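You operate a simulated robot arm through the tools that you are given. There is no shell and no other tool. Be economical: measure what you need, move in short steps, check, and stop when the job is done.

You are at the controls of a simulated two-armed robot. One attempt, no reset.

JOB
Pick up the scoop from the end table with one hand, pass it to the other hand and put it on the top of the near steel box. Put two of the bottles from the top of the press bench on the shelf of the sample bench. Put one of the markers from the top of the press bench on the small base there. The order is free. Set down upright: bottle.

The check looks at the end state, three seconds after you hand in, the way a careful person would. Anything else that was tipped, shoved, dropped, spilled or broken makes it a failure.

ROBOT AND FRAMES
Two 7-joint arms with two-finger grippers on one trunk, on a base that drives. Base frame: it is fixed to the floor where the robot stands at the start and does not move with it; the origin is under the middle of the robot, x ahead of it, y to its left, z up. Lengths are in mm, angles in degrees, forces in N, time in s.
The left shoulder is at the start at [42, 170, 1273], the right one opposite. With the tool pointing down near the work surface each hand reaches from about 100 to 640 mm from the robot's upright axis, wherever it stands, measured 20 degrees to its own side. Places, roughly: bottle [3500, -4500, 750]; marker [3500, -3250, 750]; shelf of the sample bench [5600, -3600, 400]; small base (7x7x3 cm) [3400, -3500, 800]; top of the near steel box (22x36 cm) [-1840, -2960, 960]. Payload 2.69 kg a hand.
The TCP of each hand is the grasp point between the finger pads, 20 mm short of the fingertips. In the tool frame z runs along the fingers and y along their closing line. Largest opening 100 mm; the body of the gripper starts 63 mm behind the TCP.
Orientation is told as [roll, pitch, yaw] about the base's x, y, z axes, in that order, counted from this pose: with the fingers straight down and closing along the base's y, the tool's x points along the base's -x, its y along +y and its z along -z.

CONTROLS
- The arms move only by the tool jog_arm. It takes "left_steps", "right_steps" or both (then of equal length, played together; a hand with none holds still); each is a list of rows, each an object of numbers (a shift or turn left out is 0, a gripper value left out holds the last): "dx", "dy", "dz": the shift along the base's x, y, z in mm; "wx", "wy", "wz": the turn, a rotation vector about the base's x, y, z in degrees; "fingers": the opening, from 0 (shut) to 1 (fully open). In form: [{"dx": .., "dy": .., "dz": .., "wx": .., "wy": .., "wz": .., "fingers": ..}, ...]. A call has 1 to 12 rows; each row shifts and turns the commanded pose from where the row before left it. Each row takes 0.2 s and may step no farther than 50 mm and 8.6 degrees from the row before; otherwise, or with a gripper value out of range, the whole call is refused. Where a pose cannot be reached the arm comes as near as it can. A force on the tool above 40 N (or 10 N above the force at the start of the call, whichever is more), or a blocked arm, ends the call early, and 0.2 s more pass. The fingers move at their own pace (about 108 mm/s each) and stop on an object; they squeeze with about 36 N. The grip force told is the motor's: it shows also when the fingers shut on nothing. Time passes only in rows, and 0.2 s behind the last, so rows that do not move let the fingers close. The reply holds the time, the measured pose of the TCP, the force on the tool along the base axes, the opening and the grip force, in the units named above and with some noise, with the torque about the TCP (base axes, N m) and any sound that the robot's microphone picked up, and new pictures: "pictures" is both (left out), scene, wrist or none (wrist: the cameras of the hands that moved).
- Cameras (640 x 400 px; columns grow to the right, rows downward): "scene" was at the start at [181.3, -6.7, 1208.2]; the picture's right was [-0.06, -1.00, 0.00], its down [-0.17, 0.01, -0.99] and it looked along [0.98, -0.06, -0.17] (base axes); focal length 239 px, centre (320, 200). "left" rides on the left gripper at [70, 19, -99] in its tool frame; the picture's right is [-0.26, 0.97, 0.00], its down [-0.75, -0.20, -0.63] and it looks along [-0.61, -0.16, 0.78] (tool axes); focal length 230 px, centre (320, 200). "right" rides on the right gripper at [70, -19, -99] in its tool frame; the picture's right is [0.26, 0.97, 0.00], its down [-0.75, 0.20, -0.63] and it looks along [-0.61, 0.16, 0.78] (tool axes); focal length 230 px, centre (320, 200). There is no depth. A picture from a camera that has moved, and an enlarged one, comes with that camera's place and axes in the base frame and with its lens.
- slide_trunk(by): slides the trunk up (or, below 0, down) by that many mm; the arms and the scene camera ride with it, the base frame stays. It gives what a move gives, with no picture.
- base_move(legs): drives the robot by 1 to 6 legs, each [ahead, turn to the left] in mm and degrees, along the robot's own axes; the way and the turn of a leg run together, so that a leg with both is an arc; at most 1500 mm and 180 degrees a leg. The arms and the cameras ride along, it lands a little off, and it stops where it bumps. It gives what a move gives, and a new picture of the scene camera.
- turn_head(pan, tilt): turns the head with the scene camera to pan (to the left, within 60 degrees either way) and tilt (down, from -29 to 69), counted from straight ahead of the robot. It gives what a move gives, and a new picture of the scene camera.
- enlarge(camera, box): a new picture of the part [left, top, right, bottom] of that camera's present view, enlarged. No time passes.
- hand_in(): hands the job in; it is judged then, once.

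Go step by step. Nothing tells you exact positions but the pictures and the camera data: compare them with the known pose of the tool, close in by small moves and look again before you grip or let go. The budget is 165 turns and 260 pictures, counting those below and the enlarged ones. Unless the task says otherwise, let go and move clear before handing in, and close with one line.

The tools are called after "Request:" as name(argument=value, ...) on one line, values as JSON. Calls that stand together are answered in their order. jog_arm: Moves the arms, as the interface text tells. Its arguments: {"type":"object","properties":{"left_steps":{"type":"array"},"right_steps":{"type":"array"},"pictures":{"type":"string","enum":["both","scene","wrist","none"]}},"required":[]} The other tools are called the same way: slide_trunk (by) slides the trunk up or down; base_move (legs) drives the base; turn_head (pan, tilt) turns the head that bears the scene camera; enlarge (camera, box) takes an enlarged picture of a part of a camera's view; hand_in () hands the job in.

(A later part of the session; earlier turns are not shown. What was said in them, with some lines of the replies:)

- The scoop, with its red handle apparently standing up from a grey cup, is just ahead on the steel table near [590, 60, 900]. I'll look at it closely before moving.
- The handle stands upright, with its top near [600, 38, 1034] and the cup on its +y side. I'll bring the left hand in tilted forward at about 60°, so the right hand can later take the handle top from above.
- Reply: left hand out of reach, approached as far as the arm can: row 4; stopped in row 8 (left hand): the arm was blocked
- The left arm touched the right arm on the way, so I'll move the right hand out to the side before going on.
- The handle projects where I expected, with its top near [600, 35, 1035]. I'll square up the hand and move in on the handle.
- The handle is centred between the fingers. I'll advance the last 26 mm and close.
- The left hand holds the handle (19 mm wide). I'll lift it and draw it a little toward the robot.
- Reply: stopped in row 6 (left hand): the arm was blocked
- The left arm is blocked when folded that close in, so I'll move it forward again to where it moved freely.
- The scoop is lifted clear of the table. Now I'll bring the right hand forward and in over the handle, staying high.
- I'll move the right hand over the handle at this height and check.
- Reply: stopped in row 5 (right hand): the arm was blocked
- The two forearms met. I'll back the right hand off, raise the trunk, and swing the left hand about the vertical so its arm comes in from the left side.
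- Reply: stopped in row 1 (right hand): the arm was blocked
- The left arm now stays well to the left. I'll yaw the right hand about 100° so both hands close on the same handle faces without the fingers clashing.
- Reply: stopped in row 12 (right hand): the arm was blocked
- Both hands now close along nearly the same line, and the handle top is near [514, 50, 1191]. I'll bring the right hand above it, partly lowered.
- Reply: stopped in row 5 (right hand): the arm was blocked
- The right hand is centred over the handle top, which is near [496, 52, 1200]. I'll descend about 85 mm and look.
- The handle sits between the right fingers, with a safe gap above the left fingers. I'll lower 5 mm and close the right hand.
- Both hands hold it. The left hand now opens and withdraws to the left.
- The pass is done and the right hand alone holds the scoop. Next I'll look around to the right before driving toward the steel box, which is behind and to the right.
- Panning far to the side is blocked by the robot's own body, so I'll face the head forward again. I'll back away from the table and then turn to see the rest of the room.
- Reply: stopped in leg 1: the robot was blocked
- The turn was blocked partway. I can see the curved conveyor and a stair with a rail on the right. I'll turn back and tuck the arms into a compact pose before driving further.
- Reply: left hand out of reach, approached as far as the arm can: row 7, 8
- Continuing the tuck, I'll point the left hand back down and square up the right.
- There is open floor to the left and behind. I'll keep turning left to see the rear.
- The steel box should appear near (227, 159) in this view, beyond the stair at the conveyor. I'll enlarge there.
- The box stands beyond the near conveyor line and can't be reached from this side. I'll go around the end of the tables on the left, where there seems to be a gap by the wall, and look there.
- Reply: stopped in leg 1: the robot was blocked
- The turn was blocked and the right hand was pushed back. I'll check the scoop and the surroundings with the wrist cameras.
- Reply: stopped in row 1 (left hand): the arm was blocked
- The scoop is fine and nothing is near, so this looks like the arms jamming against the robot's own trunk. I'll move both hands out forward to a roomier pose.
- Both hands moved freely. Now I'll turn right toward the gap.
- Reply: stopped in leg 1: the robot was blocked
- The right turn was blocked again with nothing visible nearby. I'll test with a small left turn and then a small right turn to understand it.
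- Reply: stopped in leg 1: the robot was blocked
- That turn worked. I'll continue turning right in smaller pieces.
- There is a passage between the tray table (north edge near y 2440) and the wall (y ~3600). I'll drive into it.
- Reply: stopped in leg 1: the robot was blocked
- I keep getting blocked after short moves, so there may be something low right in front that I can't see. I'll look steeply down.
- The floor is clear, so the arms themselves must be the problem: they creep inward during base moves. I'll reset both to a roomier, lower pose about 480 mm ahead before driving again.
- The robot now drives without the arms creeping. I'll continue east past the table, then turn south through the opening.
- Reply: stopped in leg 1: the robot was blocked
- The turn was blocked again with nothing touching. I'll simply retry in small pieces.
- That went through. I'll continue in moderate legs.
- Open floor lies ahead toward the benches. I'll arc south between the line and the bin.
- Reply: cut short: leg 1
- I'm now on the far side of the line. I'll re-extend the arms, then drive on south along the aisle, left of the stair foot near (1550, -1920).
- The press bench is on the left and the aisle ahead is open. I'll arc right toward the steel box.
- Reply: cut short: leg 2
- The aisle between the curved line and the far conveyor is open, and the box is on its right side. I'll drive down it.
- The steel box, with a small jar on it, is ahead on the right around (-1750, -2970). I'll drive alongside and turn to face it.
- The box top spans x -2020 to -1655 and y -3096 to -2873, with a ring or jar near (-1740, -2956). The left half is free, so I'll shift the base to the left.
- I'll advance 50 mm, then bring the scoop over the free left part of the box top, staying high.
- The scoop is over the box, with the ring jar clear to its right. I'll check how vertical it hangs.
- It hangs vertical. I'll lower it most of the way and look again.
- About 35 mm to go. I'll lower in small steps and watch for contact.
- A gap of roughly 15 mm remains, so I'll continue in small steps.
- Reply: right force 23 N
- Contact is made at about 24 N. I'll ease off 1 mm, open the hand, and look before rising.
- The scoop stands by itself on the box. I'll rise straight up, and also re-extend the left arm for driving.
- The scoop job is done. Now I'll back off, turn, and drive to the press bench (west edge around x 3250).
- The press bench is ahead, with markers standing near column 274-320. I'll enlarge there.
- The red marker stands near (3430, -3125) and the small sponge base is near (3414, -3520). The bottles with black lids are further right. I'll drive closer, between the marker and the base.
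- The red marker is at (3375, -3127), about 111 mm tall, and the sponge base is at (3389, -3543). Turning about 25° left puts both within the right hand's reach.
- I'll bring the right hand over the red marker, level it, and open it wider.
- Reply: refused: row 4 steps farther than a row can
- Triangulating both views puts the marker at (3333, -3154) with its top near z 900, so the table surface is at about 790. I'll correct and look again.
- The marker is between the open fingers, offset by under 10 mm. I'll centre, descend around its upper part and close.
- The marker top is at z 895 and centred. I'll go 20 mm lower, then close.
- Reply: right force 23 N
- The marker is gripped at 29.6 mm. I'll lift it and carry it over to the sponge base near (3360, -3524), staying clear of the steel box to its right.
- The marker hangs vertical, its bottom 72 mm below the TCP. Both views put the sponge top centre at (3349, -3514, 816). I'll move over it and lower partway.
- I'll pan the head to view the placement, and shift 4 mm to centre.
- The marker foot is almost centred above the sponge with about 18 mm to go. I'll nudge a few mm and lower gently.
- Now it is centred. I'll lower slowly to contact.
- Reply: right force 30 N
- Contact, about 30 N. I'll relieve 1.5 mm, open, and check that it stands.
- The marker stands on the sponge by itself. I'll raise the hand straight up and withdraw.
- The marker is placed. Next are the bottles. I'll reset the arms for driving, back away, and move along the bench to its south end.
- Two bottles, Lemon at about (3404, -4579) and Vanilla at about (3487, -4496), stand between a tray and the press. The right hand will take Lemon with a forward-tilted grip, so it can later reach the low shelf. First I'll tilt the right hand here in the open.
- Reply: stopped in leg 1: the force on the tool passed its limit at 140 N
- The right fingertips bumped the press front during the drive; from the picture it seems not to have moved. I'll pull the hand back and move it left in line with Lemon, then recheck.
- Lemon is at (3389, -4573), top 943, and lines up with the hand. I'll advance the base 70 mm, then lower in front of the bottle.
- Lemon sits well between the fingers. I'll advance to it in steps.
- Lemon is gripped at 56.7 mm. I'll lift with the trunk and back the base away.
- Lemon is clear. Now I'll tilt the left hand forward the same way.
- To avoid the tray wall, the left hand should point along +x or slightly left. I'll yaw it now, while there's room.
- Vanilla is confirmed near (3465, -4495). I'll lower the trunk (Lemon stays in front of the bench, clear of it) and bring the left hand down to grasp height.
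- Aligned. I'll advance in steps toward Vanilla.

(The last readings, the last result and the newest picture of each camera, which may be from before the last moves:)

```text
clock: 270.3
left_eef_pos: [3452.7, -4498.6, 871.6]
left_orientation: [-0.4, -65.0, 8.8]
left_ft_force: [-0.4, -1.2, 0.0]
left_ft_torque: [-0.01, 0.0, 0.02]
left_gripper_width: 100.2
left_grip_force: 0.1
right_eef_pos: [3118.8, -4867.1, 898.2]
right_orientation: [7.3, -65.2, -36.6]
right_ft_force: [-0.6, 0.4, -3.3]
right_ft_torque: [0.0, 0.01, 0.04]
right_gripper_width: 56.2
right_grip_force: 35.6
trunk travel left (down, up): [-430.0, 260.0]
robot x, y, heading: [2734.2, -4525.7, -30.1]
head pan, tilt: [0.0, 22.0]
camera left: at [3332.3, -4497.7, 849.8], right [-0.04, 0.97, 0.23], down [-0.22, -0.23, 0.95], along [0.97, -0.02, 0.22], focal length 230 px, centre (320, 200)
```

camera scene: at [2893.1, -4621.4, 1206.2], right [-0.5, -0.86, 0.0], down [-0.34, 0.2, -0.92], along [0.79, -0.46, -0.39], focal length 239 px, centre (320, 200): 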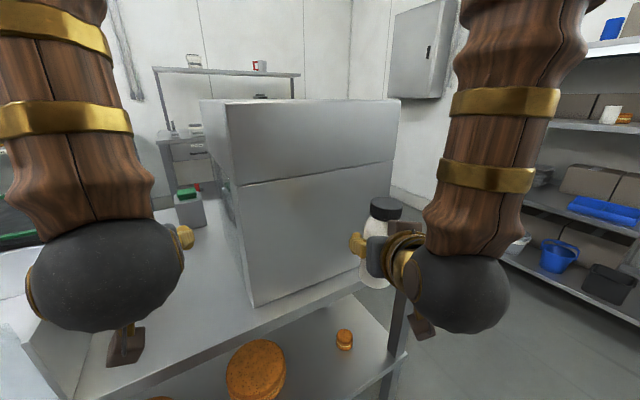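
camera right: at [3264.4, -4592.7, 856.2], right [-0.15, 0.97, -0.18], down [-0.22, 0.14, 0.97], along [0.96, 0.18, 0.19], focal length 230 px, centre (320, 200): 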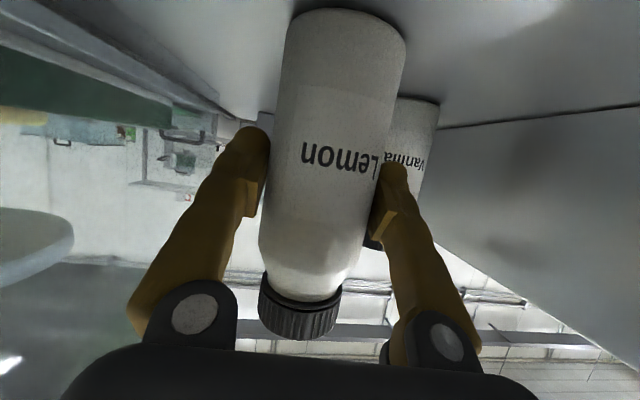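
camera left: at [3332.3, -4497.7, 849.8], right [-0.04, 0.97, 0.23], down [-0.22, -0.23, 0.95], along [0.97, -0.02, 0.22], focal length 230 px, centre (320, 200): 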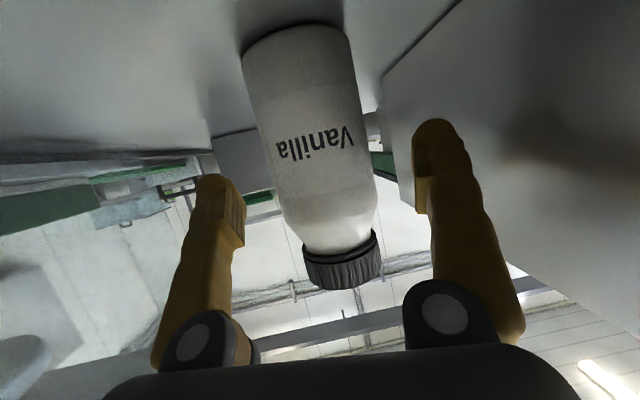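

Request:
jog_arm(left_steps=[{"dx": 9, "dy": 1}, {"dx": 8, "dy": 1}, {}, {"fingers": 0.4}, {"fingers": 0.4}, {}, {}], pictures="wrist")

```text
clock: 271.9
left_eef_pos: [3467.7, -4495.5, 871.8]
left_orientation: [-0.3, -65.0, 8.9]
left_ft_force: [0.5, 1.1, 0.9]
left_ft_torque: [0.0, -0.01, -0.02]
left_gripper_width: 54.4
left_grip_force: 35.9
right_eef_pos: [3118.4, -4867.5, 898.5]
right_orientation: [7.3, -65.2, -36.7]
right_ft_force: [-0.5, 0.5, -3.2]
right_ft_torque: [0.0, -0.03, 0.0]
right_gripper_width: 56.4
right_grip_force: 36.0
trunk travel left (down, up): [-430.0, 260.0]
robot x, y, heading: [2731.9, -4525.1, -30.3]
head pan, tilt: [0.0, 22.0]
camera left: at [3348.4, -4495.2, 849.2], right [-0.04, 0.97, 0.23], down [-0.22, -0.23, 0.95], along [0.97, -0.02, 0.22], focal length 230 px, centre (320, 200)
```

left: 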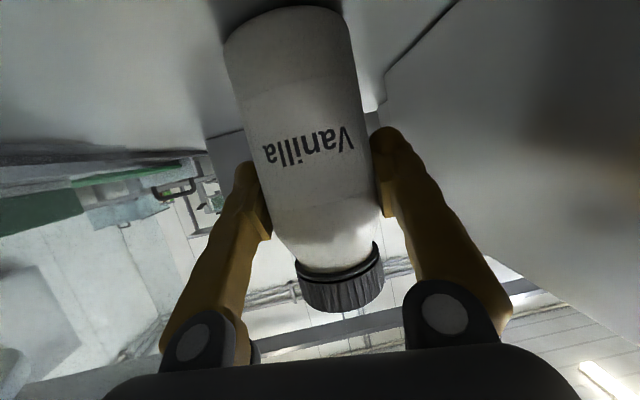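

Vanilla is gripped at 54.4 mm. I'll lift with the trunk above the tray walls, then back away.

Request:
slide_trunk(by=220)

Request:
base_move(legs=[[-500, 0]])

```text
clock: 274.3
left_eef_pos: [3469.3, -4496.3, 1091.6]
left_orientation: [-0.5, -64.9, 8.9]
left_ft_force: [0.2, 0.3, -2.7]
left_ft_torque: [-0.02, -0.01, 0.02]
left_gripper_width: 54.5
left_grip_force: 36.2
right_eef_pos: [3118.6, -4867.5, 1118.8]
right_orientation: [7.2, -65.2, -36.4]
right_ft_force: [0.0, -0.1, -3.6]
right_ft_torque: [0.01, 0.02, 0.0]
right_gripper_width: 56.2
right_grip_force: 35.8
trunk travel left (down, up): [-650.0, 40.0]
robot x, y, heading: [2737.7, -4525.9, -30.1]
head pan, tilt: [0.0, 22.0]
```

```text
clock: 277.2
left_eef_pos: [3028.0, -4238.6, 1091.7]
left_orientation: [-0.5, -65.0, 9.1]
left_ft_force: [0.0, 0.2, -2.3]
left_ft_torque: [0.01, 0.01, -0.05]
left_gripper_width: 54.2
left_grip_force: 36.7
right_eef_pos: [2679.1, -4609.5, 1119.1]
right_orientation: [7.3, -65.2, -36.3]
right_ft_force: [-0.2, 0.3, -2.1]
right_ft_torque: [0.02, 0.01, 0.0]
right_gripper_width: 56.4
right_grip_force: 36.3
trunk travel left (down, up): [-650.0, 40.0]
robot x, y, heading: [2293.5, -4269.0, -30.1]
head pan, tilt: [0.0, 22.0]
camera scene: at [2452.8, -4364.7, 1336.7], right [-0.5, -0.87, 0.0], down [-0.34, 0.2, -0.92], along [0.8, -0.46, -0.39], focal length 239 px, centre (320, 200)
```

scene: 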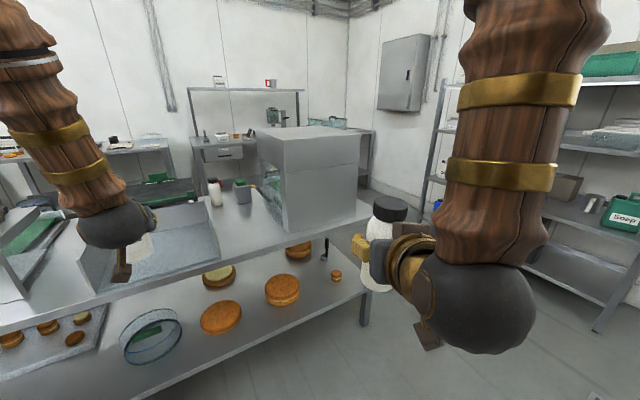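

Both bottles are in hand. I'll fold the left hand in, turn north and drive around the press bench's north end to reach the sample bench.

Request:
jog_arm(left_steps=[{"wz": -7.8, "dx": -36, "dy": -16}, {"wz": -7.8, "dx": -36, "dy": -16}, {"wz": -7.8, "dx": -36, "dy": -16}, {"wz": -7.8, "dx": -36, "dy": -16}, {"wz": -7.8, "dx": -36, "dy": -16}, {}], pictures="none")

Request:
base_move(legs=[[0, 60], [0, 58]])

```text
clock: 278.6
left_eef_pos: [2834.4, -4311.0, 1099.7]
left_orientation: [-2.1, -65.6, -28.5]
left_ft_force: [-0.1, 0.6, -2.7]
left_ft_torque: [-0.01, 0.0, -0.01]
left_gripper_width: 54.6
left_grip_force: 35.9
right_eef_pos: [2665.0, -4602.2, 1126.9]
right_orientation: [7.5, -66.1, -36.4]
right_ft_force: [0.1, -0.2, -4.5]
right_ft_torque: [-0.02, 0.0, -0.02]
right_gripper_width: 56.3
right_grip_force: 36.1
trunk travel left (down, up): [-650.0, 40.0]
robot x, y, heading: [2293.3, -4271.2, -29.9]
head pan, tilt: [0.0, 22.0]
```

```text
clock: 284.4
left_eef_pos: [2078.2, -3773.3, 1099.5]
left_orientation: [-2.0, -65.6, 89.3]
left_ft_force: [0.5, -0.6, -3.4]
left_ft_torque: [-0.01, -0.04, 0.0]
left_gripper_width: 54.6
left_grip_force: 36.6
right_eef_pos: [2414.4, -3786.6, 1127.0]
right_orientation: [7.4, -66.2, 81.4]
right_ft_force: [-0.8, -0.6, -3.9]
right_ft_torque: [0.0, 0.0, 0.01]
right_gripper_width: 56.0
right_grip_force: 35.7
trunk travel left (down, up): [-650.0, 40.0]
robot x, y, heading: [2310.3, -4272.1, 87.6]
head pan, tilt: [0.0, 22.0]
camera scene: at [2314.5, -4085.7, 1336.7], right [1.0, -0.04, 0.0], down [-0.02, -0.39, -0.92], along [0.04, 0.92, -0.39], focal length 239 px, centre (320, 200)
```

scene: 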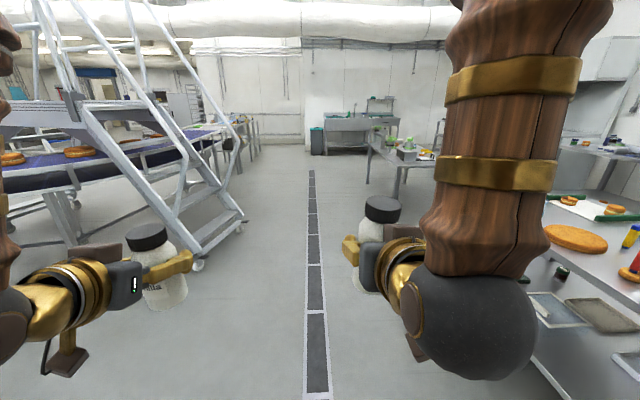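

Request:
base_move(legs=[[1050, 0], [1000, 0], [0, -45], [0, -42]])

```text
clock: 298.5
left_eef_pos: [2899.2, -2002.0, 1108.0]
left_orientation: [-2.1, -66.6, 1.5]
left_ft_force: [-0.1, -0.4, -2.4]
left_ft_torque: [-0.01, 0.01, 0.01]
left_gripper_width: 54.5
left_grip_force: 35.8
right_eef_pos: [2898.0, -2339.3, 1135.0]
right_orientation: [7.6, -67.1, -6.6]
right_ft_force: [-0.9, -1.0, -3.9]
right_ft_torque: [0.03, 0.01, -0.03]
right_gripper_width: 56.1
right_grip_force: 35.7
trunk travel left (down, up): [-650.0, 40.0]
robot x, y, heading: [2428.1, -2244.3, -0.3]
head pan, tilt: [0.0, 22.0]
camera scene: at [2612.1, -2242.0, 1336.7], right [0.0, -1.0, 0.0], down [-0.39, 0.0, -0.92], along [0.92, 0.0, -0.39], focal length 239 px, centre (320, 200)
```

scene: 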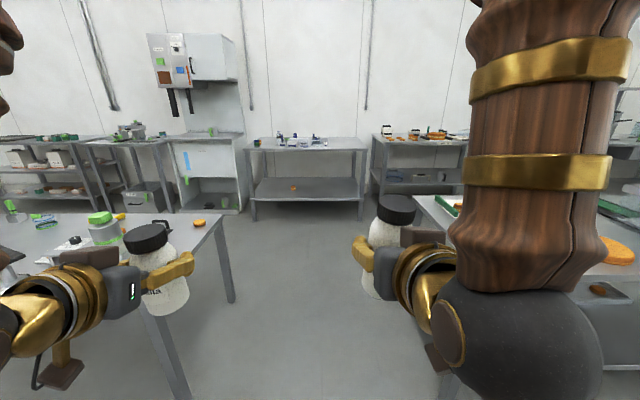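

The gap is clear. I'll drive east through it and then turn south along the sample bench.

Request:
base_move(legs=[[1100, 0], [1050, 0], [0, -45], [0, -43]])

```text
clock: 313.2
left_eef_pos: [4804.9, -2670.5, 1115.2]
left_orientation: [-2.1, -67.4, -86.0]
left_ft_force: [-0.3, 0.0, -4.3]
left_ft_torque: [0.0, -0.04, -0.01]
left_gripper_width: 54.6
left_grip_force: 35.9
right_eef_pos: [4470.0, -2682.4, 1141.9]
right_orientation: [7.7, -68.0, -94.1]
right_ft_force: [-0.4, -0.7, -4.0]
right_ft_torque: [0.01, -0.01, 0.01]
right_gripper_width: 56.0
right_grip_force: 36.3
trunk travel left (down, up): [-650.0, 40.0]
robot x, y, heading: [4560.6, -2227.5, -87.6]
head pan, tilt: [0.0, 22.0]
camera scene: at [4565.8, -2412.5, 1336.7], right [-1.0, -0.04, 0.0], down [-0.02, 0.39, -0.92], along [0.04, -0.92, -0.39], focal length 239 px, centre (320, 200)
```

scene: 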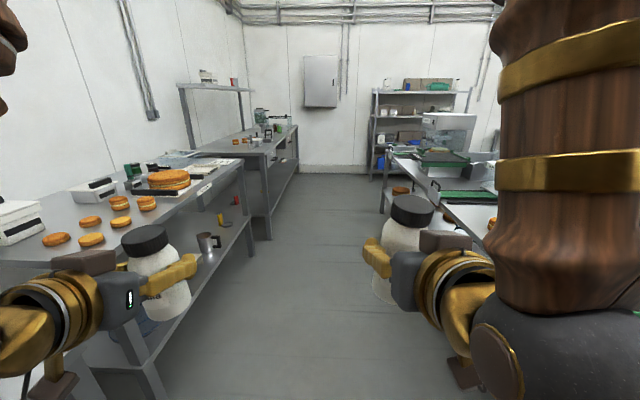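

The sample bench is on the left: front edge x ~5290, y -2980 to -4320. I'll drive alongside and face it.

Request:
base_move(legs=[[1250, 0], [0, 45], [0, 43]])

```text
clock: 323.7
left_eef_pos: [5050.5, -3240.4, 1123.7]
left_orientation: [-2.2, -68.3, 2.5]
left_ft_force: [0.1, 0.6, -3.0]
left_ft_torque: [0.03, 0.01, 0.02]
left_gripper_width: 54.6
left_grip_force: 36.6
right_eef_pos: [5052.7, -3577.6, 1150.6]
right_orientation: [8.0, -69.0, -6.1]
right_ft_force: [-0.2, -0.7, -3.1]
right_ft_torque: [-0.01, 0.01, 0.0]
right_gripper_width: 56.2
right_grip_force: 36.2
trunk travel left (down, up): [-650.0, 40.0]
robot x, y, heading: [4612.9, -3485.2, 0.4]
head pan, tilt: [0.0, 22.0]
camera scene: at [4800.0, -3483.6, 1336.7], right [0.01, -1.0, 0.0], down [-0.39, 0.0, -0.92], along [0.92, 0.01, -0.39], focal length 239 px, centre (320, 200)
```

scene: 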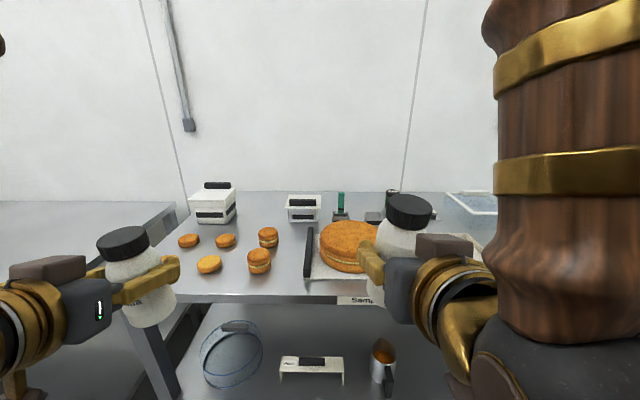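

I'll correct the small tilt drift, extend the hands a bit, then lower the trunk to shelf height in front of the bench.

Request:
jog_arm(left_steps=[{"wy": 1.7, "dx": 25, "dy": 10}, {"wy": 1.6, "dx": 25, "dy": 10}, {}], right_steps=[{"wy": 3.3, "dx": 25, "dy": -10}, {"wy": 3.2, "dx": 25, "dy": -10}, {}], pictures="none")

Request:
slide_trunk(by=-520)

Request:
turn_head(pan=0, tilt=25)

```text
clock: 324.5
left_eef_pos: [5082.9, -3220.3, 1130.5]
left_orientation: [-2.0, -65.9, 2.3]
left_ft_force: [-0.4, -0.4, -2.3]
left_ft_torque: [-0.01, 0.0, 0.0]
left_gripper_width: 54.8
left_grip_force: 36.2
right_eef_pos: [5084.4, -3599.6, 1158.7]
right_orientation: [6.5, -63.4, -4.7]
right_ft_force: [0.4, 0.4, -2.1]
right_ft_torque: [0.0, 0.03, -0.03]
right_gripper_width: 56.5
right_grip_force: 35.7
trunk travel left (down, up): [-650.0, 40.0]
robot x, y, heading: [4614.8, -3484.7, 0.5]
head pan, tilt: [0.0, 22.0]
```

```text
refused: -520 is not a number from -400 to 400
```

```text
clock: 325.1
left_eef_pos: [5084.6, -3221.9, 1130.8]
left_orientation: [-1.9, -65.8, 2.2]
left_ft_force: [1.1, -0.1, -2.8]
left_ft_torque: [-0.01, 0.02, -0.02]
left_gripper_width: 54.6
left_grip_force: 35.6
right_eef_pos: [5084.6, -3600.5, 1157.8]
right_orientation: [6.6, -63.3, -4.8]
right_ft_force: [-0.5, -0.2, -2.8]
right_ft_torque: [-0.01, 0.04, 0.0]
right_gripper_width: 56.1
right_grip_force: 36.2
trunk travel left (down, up): [-650.0, 40.0]
robot x, y, heading: [4614.4, -3485.3, 0.5]
head pan, tilt: [0.0, 25.0]
camera scene: at [4800.1, -3484.1, 1331.8], right [0.01, -1.0, 0.0], down [-0.44, 0.0, -0.9], along [0.9, 0.01, -0.44], focal length 239 px, centre (320, 200)
```

scene: 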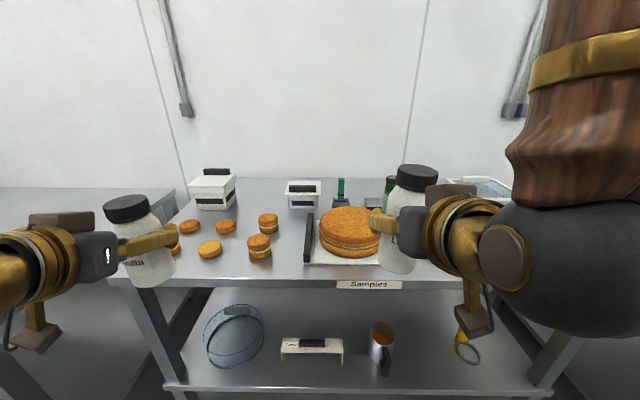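

Request:
slide_trunk(by=-400)

Request:
turn_head(pan=0, tilt=30)

```text
clock: 328.9
left_eef_pos: [5083.4, -3219.7, 731.4]
left_orientation: [-1.8, -65.8, 2.2]
left_ft_force: [-0.9, 1.2, -2.6]
left_ft_torque: [0.01, -0.02, -0.01]
left_gripper_width: 54.5
left_grip_force: 36.1
right_eef_pos: [5083.5, -3598.9, 757.9]
right_orientation: [6.6, -63.3, -4.8]
right_ft_force: [-0.9, 0.4, -3.3]
right_ft_torque: [0.03, 0.02, 0.01]
right_gripper_width: 56.2
right_grip_force: 35.8
trunk travel left (down, up): [-250.0, 440.0]
robot x, y, heading: [4617.5, -3484.3, 0.5]
head pan, tilt: [0.0, 25.0]
```

```text
clock: 329.6
left_eef_pos: [5082.4, -3221.5, 731.3]
left_orientation: [-1.9, -65.8, 2.3]
left_ft_force: [0.5, 0.4, -3.6]
left_ft_torque: [0.0, 0.0, 0.01]
left_gripper_width: 54.2
left_grip_force: 36.0
right_eef_pos: [5084.0, -3599.2, 757.3]
right_orientation: [6.6, -63.3, -5.0]
right_ft_force: [0.4, 0.0, -2.6]
right_ft_torque: [0.03, -0.01, 0.0]
right_gripper_width: 56.3
right_grip_force: 36.1
trunk travel left (down, up): [-250.0, 440.0]
robot x, y, heading: [4619.5, -3485.8, 0.7]
head pan, tilt: [0.0, 30.0]
camera scene: at [4790.9, -3483.9, 924.0], right [0.01, -1.0, 0.0], down [-0.51, -0.01, -0.86], along [0.86, 0.01, -0.51], focal length 239 px, centre (320, 200)
```

scene: 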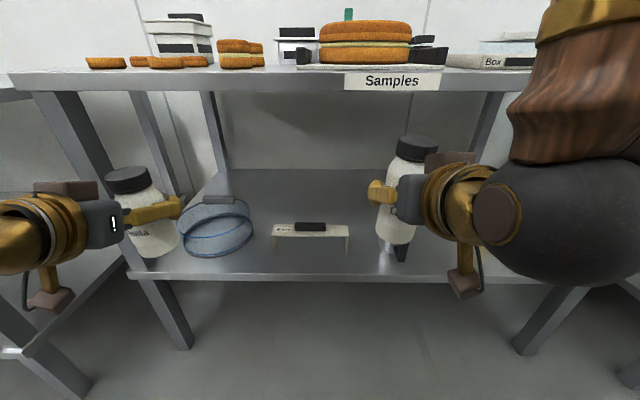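

The shelf (z ~400) holds a sieve, a white box, a mug and some keys. I'll put Vanilla at about (5320, -3275), between sieve and box, and Lemon at about (5315, -3860), right of the mug. First I'll lower further and spread the hands while still outside the bench.

Request:
slide_trunk(by=-170)

Request:
jog_arm(left_steps=[{"dy": -25}, {"dy": -25}, {}, {}, {}, {}, {}], right_steps=[{"dy": -42}, {"dy": -42}, {"dy": -42}, {"dy": -42}, {"dy": -42}, {"dy": -42}, {}], pictures="scene")

```text
clock: 331.5
left_eef_pos: [5081.7, -3221.6, 561.0]
left_orientation: [-1.8, -65.9, 2.2]
left_ft_force: [0.6, 0.3, -2.6]
left_ft_torque: [0.0, -0.02, 0.01]
left_gripper_width: 54.4
left_grip_force: 36.0
right_eef_pos: [5082.7, -3600.2, 587.2]
right_orientation: [6.7, -63.4, -4.9]
right_ft_force: [-1.1, -0.3, -2.7]
right_ft_torque: [0.0, 0.05, 0.0]
right_gripper_width: 56.1
right_grip_force: 36.0
trunk travel left (down, up): [-80.0, 610.0]
robot x, y, heading: [4620.4, -3483.0, 0.5]
head pan, tilt: [0.0, 30.0]
```

```text
clock: 333.1
left_eef_pos: [5082.1, -3272.5, 560.6]
left_orientation: [-1.9, -65.9, 2.1]
left_ft_force: [0.4, -0.6, -2.5]
left_ft_torque: [0.01, -0.03, -0.01]
left_gripper_width: 54.6
left_grip_force: 36.0
right_eef_pos: [5082.0, -3853.8, 585.8]
right_orientation: [6.8, -63.3, -5.0]
right_ft_force: [-0.4, -0.5, -2.3]
right_ft_torque: [-0.02, 0.03, 0.02]
right_gripper_width: 56.3
right_grip_force: 35.6
trunk travel left (down, up): [-80.0, 610.0]
robot x, y, heading: [4614.0, -3487.5, 0.5]
head pan, tilt: [0.0, 30.0]
camera scene: at [4787.9, -3484.2, 754.0], right [0.01, -1.0, 0.0], down [-0.52, -0.01, -0.86], along [0.86, 0.01, -0.52], focal length 239 px, centre (320, 200)
```

scene: 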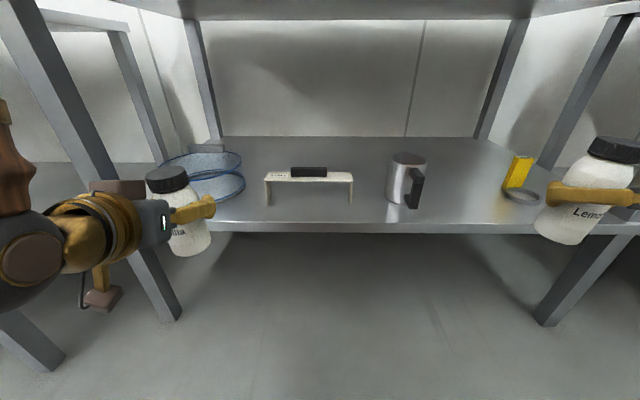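

I have a clear view now. I'll shift Lemon slightly right, then drive forward 200 mm so the bottles come over the shelf front.

Request:
jog_arm(left_steps=[{"dy": -8}, {}], right_steps=[{"dy": -25}, {}], pictures="none")

Request:
base_move(legs=[[190, 0]])

```text
clock: 333.7
left_eef_pos: [5082.2, -3280.0, 560.5]
left_orientation: [-1.9, -65.9, 2.2]
left_ft_force: [0.5, -0.5, -2.3]
left_ft_torque: [-0.02, 0.01, -0.01]
left_gripper_width: 54.3
left_grip_force: 36.0
right_eef_pos: [5083.6, -3878.3, 587.1]
right_orientation: [6.8, -63.3, -5.0]
right_ft_force: [-0.5, -0.2, -3.6]
right_ft_torque: [-0.01, 0.01, -0.03]
right_gripper_width: 56.4
right_grip_force: 35.7
trunk travel left (down, up): [-80.0, 610.0]
robot x, y, heading: [4618.1, -3484.6, 0.5]
head pan, tilt: [0.0, 30.0]
```

```text
clock: 335.3
left_eef_pos: [5273.5, -3277.5, 560.5]
left_orientation: [-1.8, -65.9, 2.2]
left_ft_force: [0.7, 0.1, -2.4]
left_ft_torque: [0.02, 0.0, -0.01]
left_gripper_width: 54.4
left_grip_force: 35.9
right_eef_pos: [5276.8, -3876.2, 586.7]
right_orientation: [6.8, -63.4, -5.0]
right_ft_force: [-0.8, -1.1, -2.6]
right_ft_torque: [-0.02, 0.06, -0.01]
right_gripper_width: 56.4
right_grip_force: 36.2
trunk travel left (down, up): [-80.0, 610.0]
robot x, y, heading: [4811.6, -3483.6, 0.6]
head pan, tilt: [0.0, 30.0]
camera scene: at [4980.7, -3481.7, 754.0], right [0.01, -1.0, 0.0], down [-0.52, -0.01, -0.86], along [0.86, 0.01, -0.52], focal length 239 px, centre (320, 200)
```

scene: 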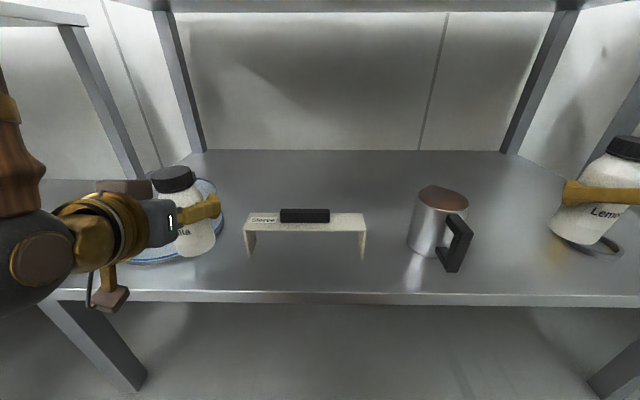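

I'll move both bottles a little further in and lower most of the way.

Request:
jog_arm(left_steps=[{"dx": 20, "dy": -3}, {"dx": 15, "dy": -2}, {"dz": -20}, {"dz": -20}, {"dz": -15}, {}], right_steps=[{"dx": 20}, {"dx": 15}, {"dz": -30}, {"dz": -25}, {"dz": -20}, {}])

```text
clock: 336.7
left_eef_pos: [5302.0, -3281.6, 512.5]
left_orientation: [-1.9, -66.8, 2.1]
left_ft_force: [0.3, -0.8, -3.7]
left_ft_torque: [-0.03, 0.01, 0.0]
left_gripper_width: 54.3
left_grip_force: 35.8
right_eef_pos: [5301.9, -3874.1, 519.6]
right_orientation: [7.0, -64.4, -5.3]
right_ft_force: [-0.6, -0.2, -3.6]
right_ft_torque: [0.01, 0.04, -0.03]
right_gripper_width: 56.3
right_grip_force: 36.5
trunk travel left (down, up): [-80.0, 610.0]
robot x, y, heading: [4809.2, -3483.9, 0.7]
head pan, tilt: [0.0, 30.0]
camera scene: at [4980.9, -3481.7, 754.0], right [0.01, -1.0, 0.0], down [-0.52, -0.01, -0.86], along [0.86, 0.01, -0.52], focal length 239 px, centre (320, 200)
camera right: at [5183.5, -3893.6, 498.4], right [-0.13, 0.97, -0.18], down [-0.25, 0.14, 0.96], along [0.96, 0.17, 0.22], focal length 230 px, centre (320, 200)
camera left: at [5183.2, -3265.5, 486.1], right [0.09, 0.97, 0.22], down [-0.28, -0.19, 0.94], along [0.95, -0.15, 0.26], focal length 230 px, centre (320, 200)
```

scene: 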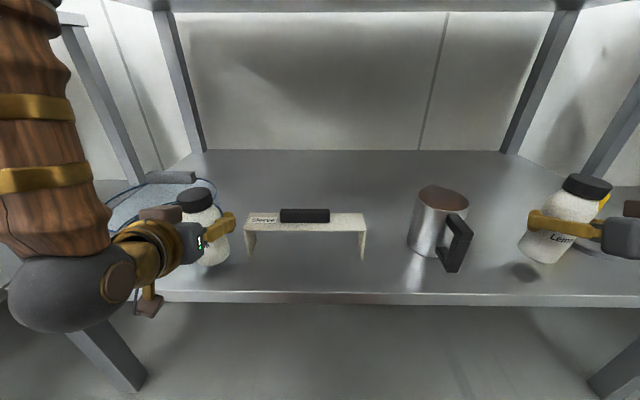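
right: 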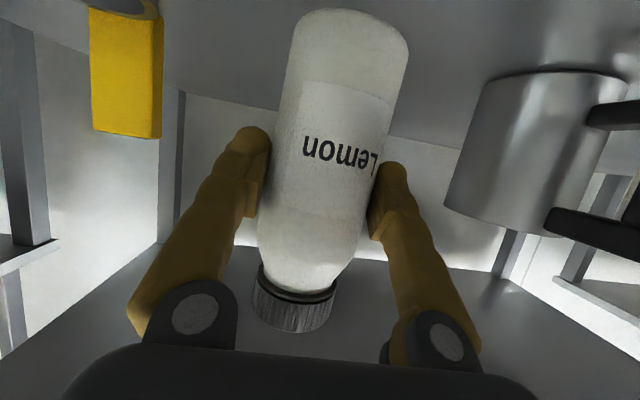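
left: 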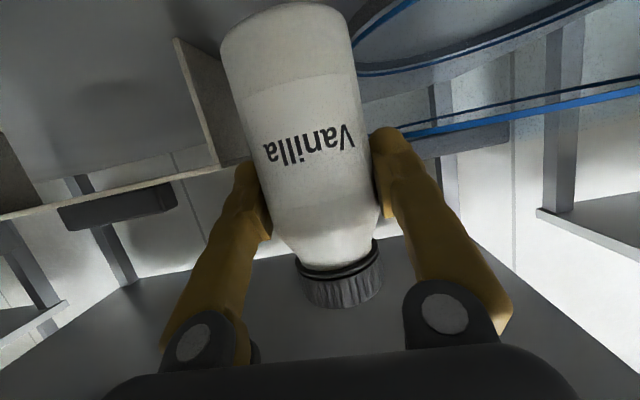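

Both are clear of their neighbours. I'll fix the last 2° of tilt and keep lowering.

Request:
jog_arm(left_steps=[{"dz": -8, "wy": 1.8}, {"dz": -8}, {"dz": -4}, {}], right_steps=[{"dz": -10, "wy": 1.9}, {"dz": -10}, {"dz": -6}, {}], pictures="scene")

Request:
enlarge(camera="scene", box=[480, 150, 640, 300])

Request:
enlarge(camera="scene", box=[130, 170, 290, 320])

```text
clock: 337.7
left_eef_pos: [5299.9, -3282.3, 492.9]
left_orientation: [-1.9, -65.2, 2.3]
left_ft_force: [0.0, -0.3, -3.0]
left_ft_torque: [0.0, 0.03, 0.0]
left_gripper_width: 54.5
left_grip_force: 36.1
right_eef_pos: [5303.9, -3874.1, 495.8]
right_orientation: [6.5, -62.8, -4.8]
right_ft_force: [-3.3, -1.2, 21.2]
right_ft_torque: [-0.53, 0.27, -0.1]
right_gripper_width: 56.3
right_grip_force: 36.4
trunk travel left (down, up): [-80.0, 610.0]
robot x, y, heading: [4809.5, -3483.7, 0.5]
head pan, tilt: [0.0, 30.0]
camera scene: at [4979.7, -3480.9, 754.5], right [0.01, -1.0, 0.0], down [-0.51, -0.01, -0.86], along [0.86, 0.01, -0.51], focal length 239 px, centre (320, 200)
```

scene: 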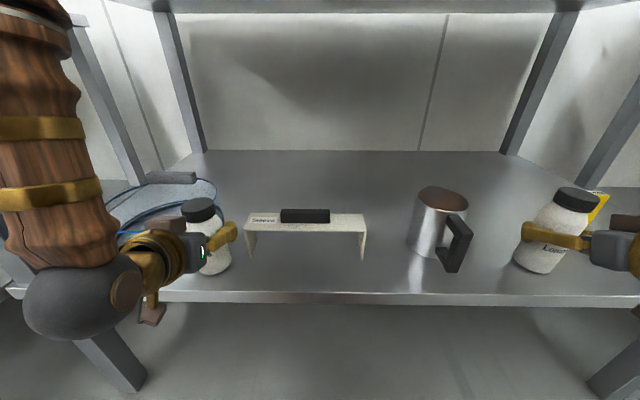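

```text
2.67 times, centred on (560, 225) of scene
camera zoom: at [4979.7, -3480.9, 754.5], right [0.01, -1.0, 0.0], down [-0.51, -0.01, -0.86], along [0.86, 0.01, -0.51], focal length 638 px, centre (-320, 133)
```

zoom: 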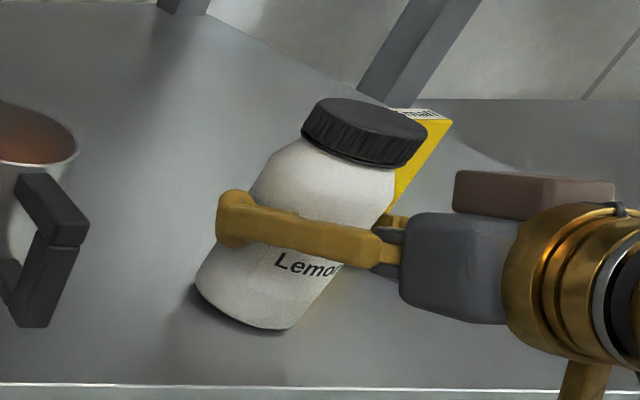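

```text
2.67 times, centred on (210, 245) of scene
camera zoom: at [4979.7, -3480.9, 754.5], right [0.01, -1.0, 0.0], down [-0.51, -0.01, -0.86], along [0.86, 0.01, -0.51], focal length 638 px, centre (613, 80)
```

zoom: 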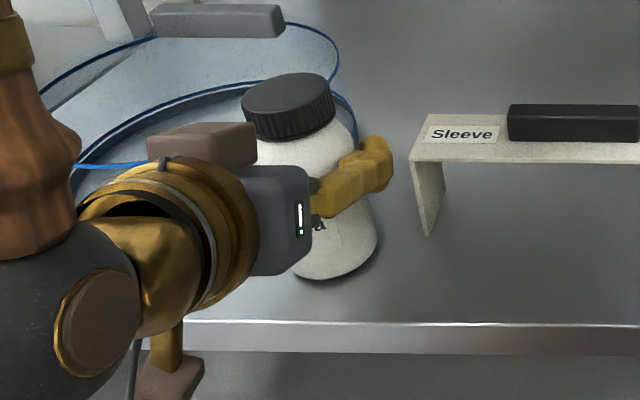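

Lemon is touching (shelf at about z 415), leaning about 2°. I'll relieve it and straighten, and lower Vanilla to contact.

Request:
jog_arm(right_steps=[{"dz": 3}, {"wx": -1.6, "wy": 0.8}, {}, {}], left_steps=[{"dz": -2}, {"dz": -1.5}, {"dz": -1.5}, {}], pictures="none")

```text
clock: 338.6
left_eef_pos: [5295.5, -3283.1, 498.1]
left_orientation: [-1.8, -66.3, 2.2]
left_ft_force: [0.2, 0.1, -3.1]
left_ft_torque: [0.03, -0.02, -0.01]
left_gripper_width: 54.4
left_grip_force: 36.4
right_eef_pos: [5293.0, -3875.9, 502.0]
right_orientation: [3.3, -62.2, -2.0]
right_ft_force: [-0.7, -0.3, -3.9]
right_ft_torque: [-0.01, 0.01, 0.0]
right_gripper_width: 56.1
right_grip_force: 36.2
trunk travel left (down, up): [-80.0, 610.0]
robot x, y, heading: [4809.8, -3481.1, 0.8]
head pan, tilt: [0.0, 30.0]
stopped in row 4 (left hand): the force on the tool passed its limit at 41 N (the readings are from after the stop); the commanded pose is now the measured one
```

Request:
jog_arm(right_steps=[{"dz": -2}, {"dz": -1.5}, {"dz": -1}, {}], left_steps=[{"dz": -1.5, "wy": 1.2}, {"dz": -1.5}, {"dz": -1}, {}], pictures="none")

```text
clock: 339.6
left_eef_pos: [5295.2, -3282.7, 493.6]
left_orientation: [-1.6, -65.1, 2.2]
left_ft_force: [0.0, 0.7, -3.1]
left_ft_torque: [0.01, -0.04, -0.03]
left_gripper_width: 54.3
left_grip_force: 36.5
right_eef_pos: [5293.9, -3875.6, 497.6]
right_orientation: [3.2, -62.3, -1.8]
right_ft_force: [0.0, -0.1, -2.7]
right_ft_torque: [-0.03, -0.01, 0.03]
right_gripper_width: 56.4
right_grip_force: 35.9
trunk travel left (down, up): [-80.0, 610.0]
robot x, y, heading: [4811.3, -3478.5, 0.7]
head pan, tilt: [0.0, 30.0]
```

Request:
jog_arm(right_steps=[{"dz": -1.5}, {"dz": -1}, {}], left_steps=[{"dz": -1}, {"dz": -1}, {}], pictures="scene")

```text
clock: 340.4
left_eef_pos: [5297.3, -3282.4, 493.0]
left_orientation: [-1.8, -65.3, 2.1]
left_ft_force: [-0.7, -0.6, -0.4]
left_ft_torque: [-0.04, -0.06, -0.01]
left_gripper_width: 54.4
left_grip_force: 35.5
right_eef_pos: [5294.4, -3876.3, 495.7]
right_orientation: [3.2, -62.4, -1.9]
right_ft_force: [-2.0, -0.2, -0.8]
right_ft_torque: [-0.07, 0.08, -0.02]
right_gripper_width: 56.4
right_grip_force: 36.2
trunk travel left (down, up): [-80.0, 610.0]
robot x, y, heading: [4807.9, -3483.3, 0.5]
head pan, tilt: [0.0, 30.0]
camera scene: at [4980.5, -3481.7, 754.1], right [0.01, -1.0, 0.0], down [-0.51, -0.01, -0.86], along [0.86, 0.01, -0.51], focal length 239 px, centre (320, 200)
```

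scene: 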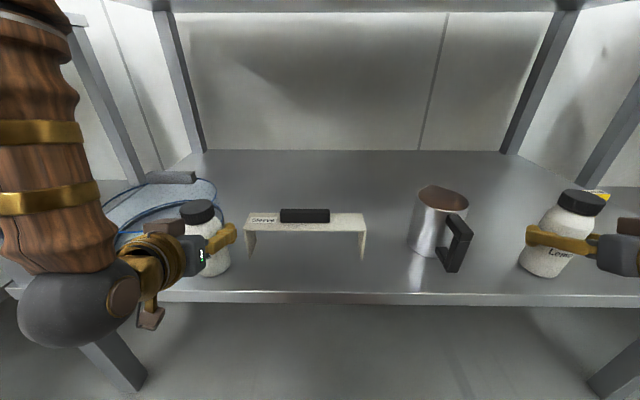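

Both bottles are just touching: the hands no longer carry their weight. I'll open both hands gently.

Request:
jog_arm(right_steps=[{"fingers": 0.62}, {"fingers": 0.72}, {"fingers": 0.8}, {}], left_steps=[{"fingers": 0.6}, {"fingers": 0.7}, {"fingers": 0.78}, {}])

```text
clock: 341.4
left_eef_pos: [5295.0, -3282.5, 492.5]
left_orientation: [-1.7, -65.2, 2.2]
left_ft_force: [-0.4, 0.5, 0.4]
left_ft_torque: [0.0, 0.04, 0.02]
left_gripper_width: 77.8
left_grip_force: 0.1
right_eef_pos: [5294.1, -3875.6, 495.6]
right_orientation: [3.2, -62.3, -1.9]
right_ft_force: [0.3, -1.2, 0.0]
right_ft_torque: [0.0, -0.03, 0.03]
right_gripper_width: 79.9
right_grip_force: 0.0
trunk travel left (down, up): [-80.0, 610.0]
robot x, y, heading: [4808.2, -3482.3, 0.6]
head pan, tilt: [0.0, 30.0]
camera scene: at [4980.5, -3481.7, 754.0], right [0.01, -1.0, 0.0], down [-0.51, -0.01, -0.86], along [0.86, 0.01, -0.51], focal length 239 px, centre (320, 200)
camera right: at [5174.0, -3895.3, 479.5], right [-0.14, 0.97, -0.2], down [-0.21, 0.17, 0.96], along [0.97, 0.17, 0.18], focal length 230 px, centre (320, 200)
camera left: at [5177.0, -3265.2, 469.4], right [0.1, 0.97, 0.22], down [-0.26, -0.19, 0.95], along [0.96, -0.15, 0.23], focal length 230 px, centre (320, 200)
```

scene: 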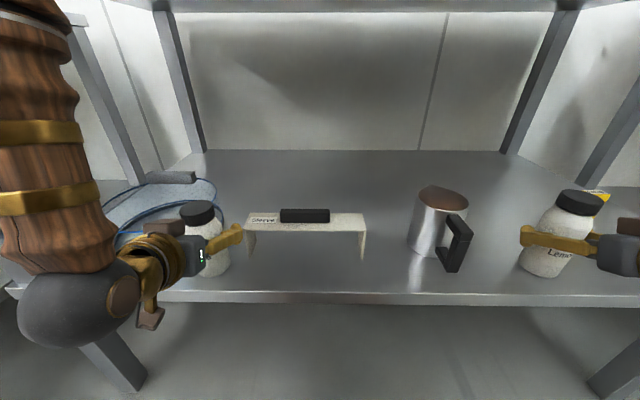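
right: 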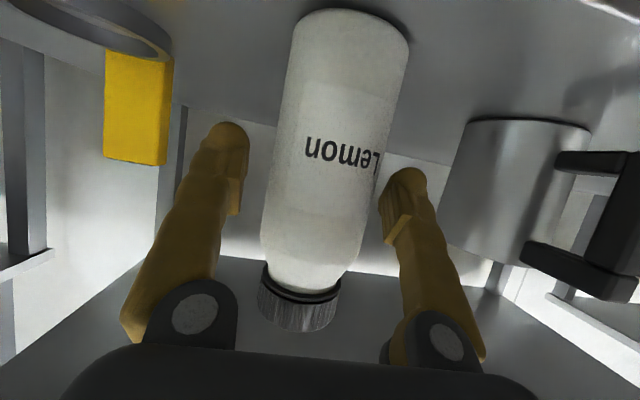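
left: 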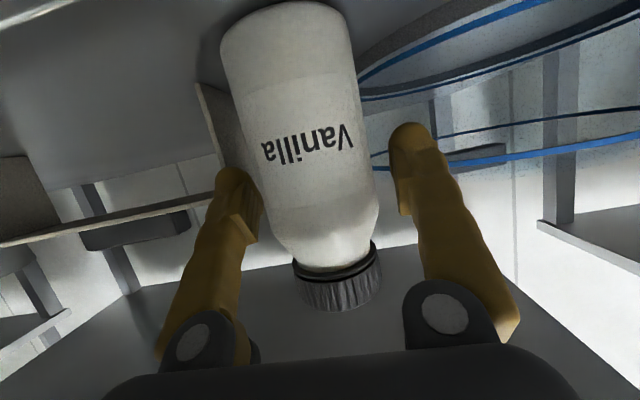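

Both bottles stand free. I'll nudge the left hand 3 mm off the bottle's side, then draw both hands straight back.

Request:
jog_arm(left_steps=[{"dy": -3}, {"dx": -15}, {"dx": -20}, {"dx": -25}, {"dx": -15}, {}], right_steps=[{}, {"dx": -15}, {"dx": -20}, {"dx": -25}, {"dx": -15}, {}], pictures="scene")

```text
clock: 342.8
left_eef_pos: [5222.0, -3284.4, 492.0]
left_orientation: [-1.9, -65.3, 2.1]
left_ft_force: [-0.6, 0.8, 0.3]
left_ft_torque: [0.01, -0.06, -0.02]
left_gripper_width: 77.9
left_grip_force: 0.1
right_eef_pos: [5218.3, -3874.1, 495.4]
right_orientation: [3.2, -62.3, -1.9]
right_ft_force: [-1.0, 0.5, -1.2]
right_ft_torque: [-0.02, 0.01, 0.02]
right_gripper_width: 80.2
right_grip_force: 0.0
trunk travel left (down, up): [-80.0, 610.0]
robot x, y, heading: [4806.6, -3482.1, 0.6]
head pan, tilt: [0.0, 30.0]
camera scene: at [4980.5, -3481.7, 754.1], right [0.01, -1.0, 0.0], down [-0.51, -0.01, -0.86], along [0.86, 0.01, -0.51], focal length 239 px, centre (320, 200)
```

scene: 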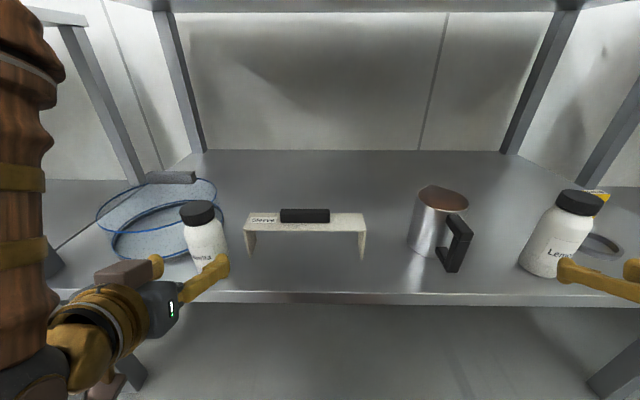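

Both bottles stand upright on the shelf. I'll back the base away to clear fully.

Request:
base_move(legs=[[-200, 0]])

```text
clock: 344.4
left_eef_pos: [5018.9, -3287.3, 492.1]
left_orientation: [-1.8, -65.3, 2.3]
left_ft_force: [-0.4, 0.0, 0.0]
left_ft_torque: [0.01, -0.02, 0.0]
left_gripper_width: 78.1
left_grip_force: 0.1
right_eef_pos: [5017.1, -3875.9, 495.1]
right_orientation: [3.1, -62.3, -1.8]
right_ft_force: [0.8, 0.5, 0.1]
right_ft_torque: [0.03, -0.01, 0.01]
right_gripper_width: 80.0
right_grip_force: 0.1
trunk travel left (down, up): [-80.0, 610.0]
robot x, y, heading: [4605.9, -3486.6, 0.7]
head pan, tilt: [0.0, 30.0]
camera scene: at [4777.5, -3483.9, 754.0], right [0.02, -1.0, 0.0], down [-0.52, -0.01, -0.86], along [0.86, 0.01, -0.52], focal length 239 px, centre (320, 200)
```

scene: 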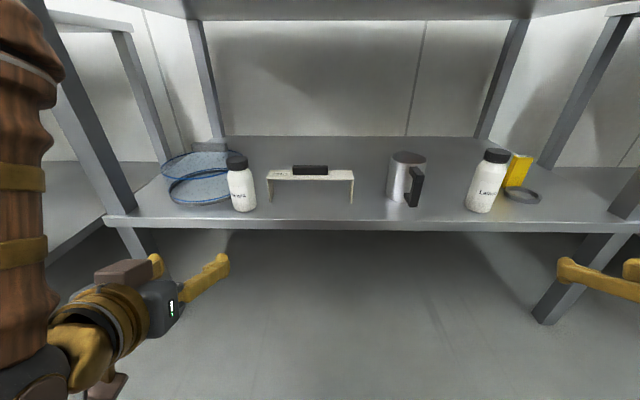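

Vanilla and Lemon stand upright on the sample bench shelf. The scoop is on the near steel box, the red marker is on the small base, and both hands are clear, so I'll hand in.

Request:
hand_in()

```text
The job is handed in.
```

The scoop was passed between hands and is on the near steel box, two bottles stand upright on the sample bench shelf, the red marker is on the small base, and the job is handed in; the right hand bumped the press front at about 140 N on the way, and from the pictures it did not appear to move.
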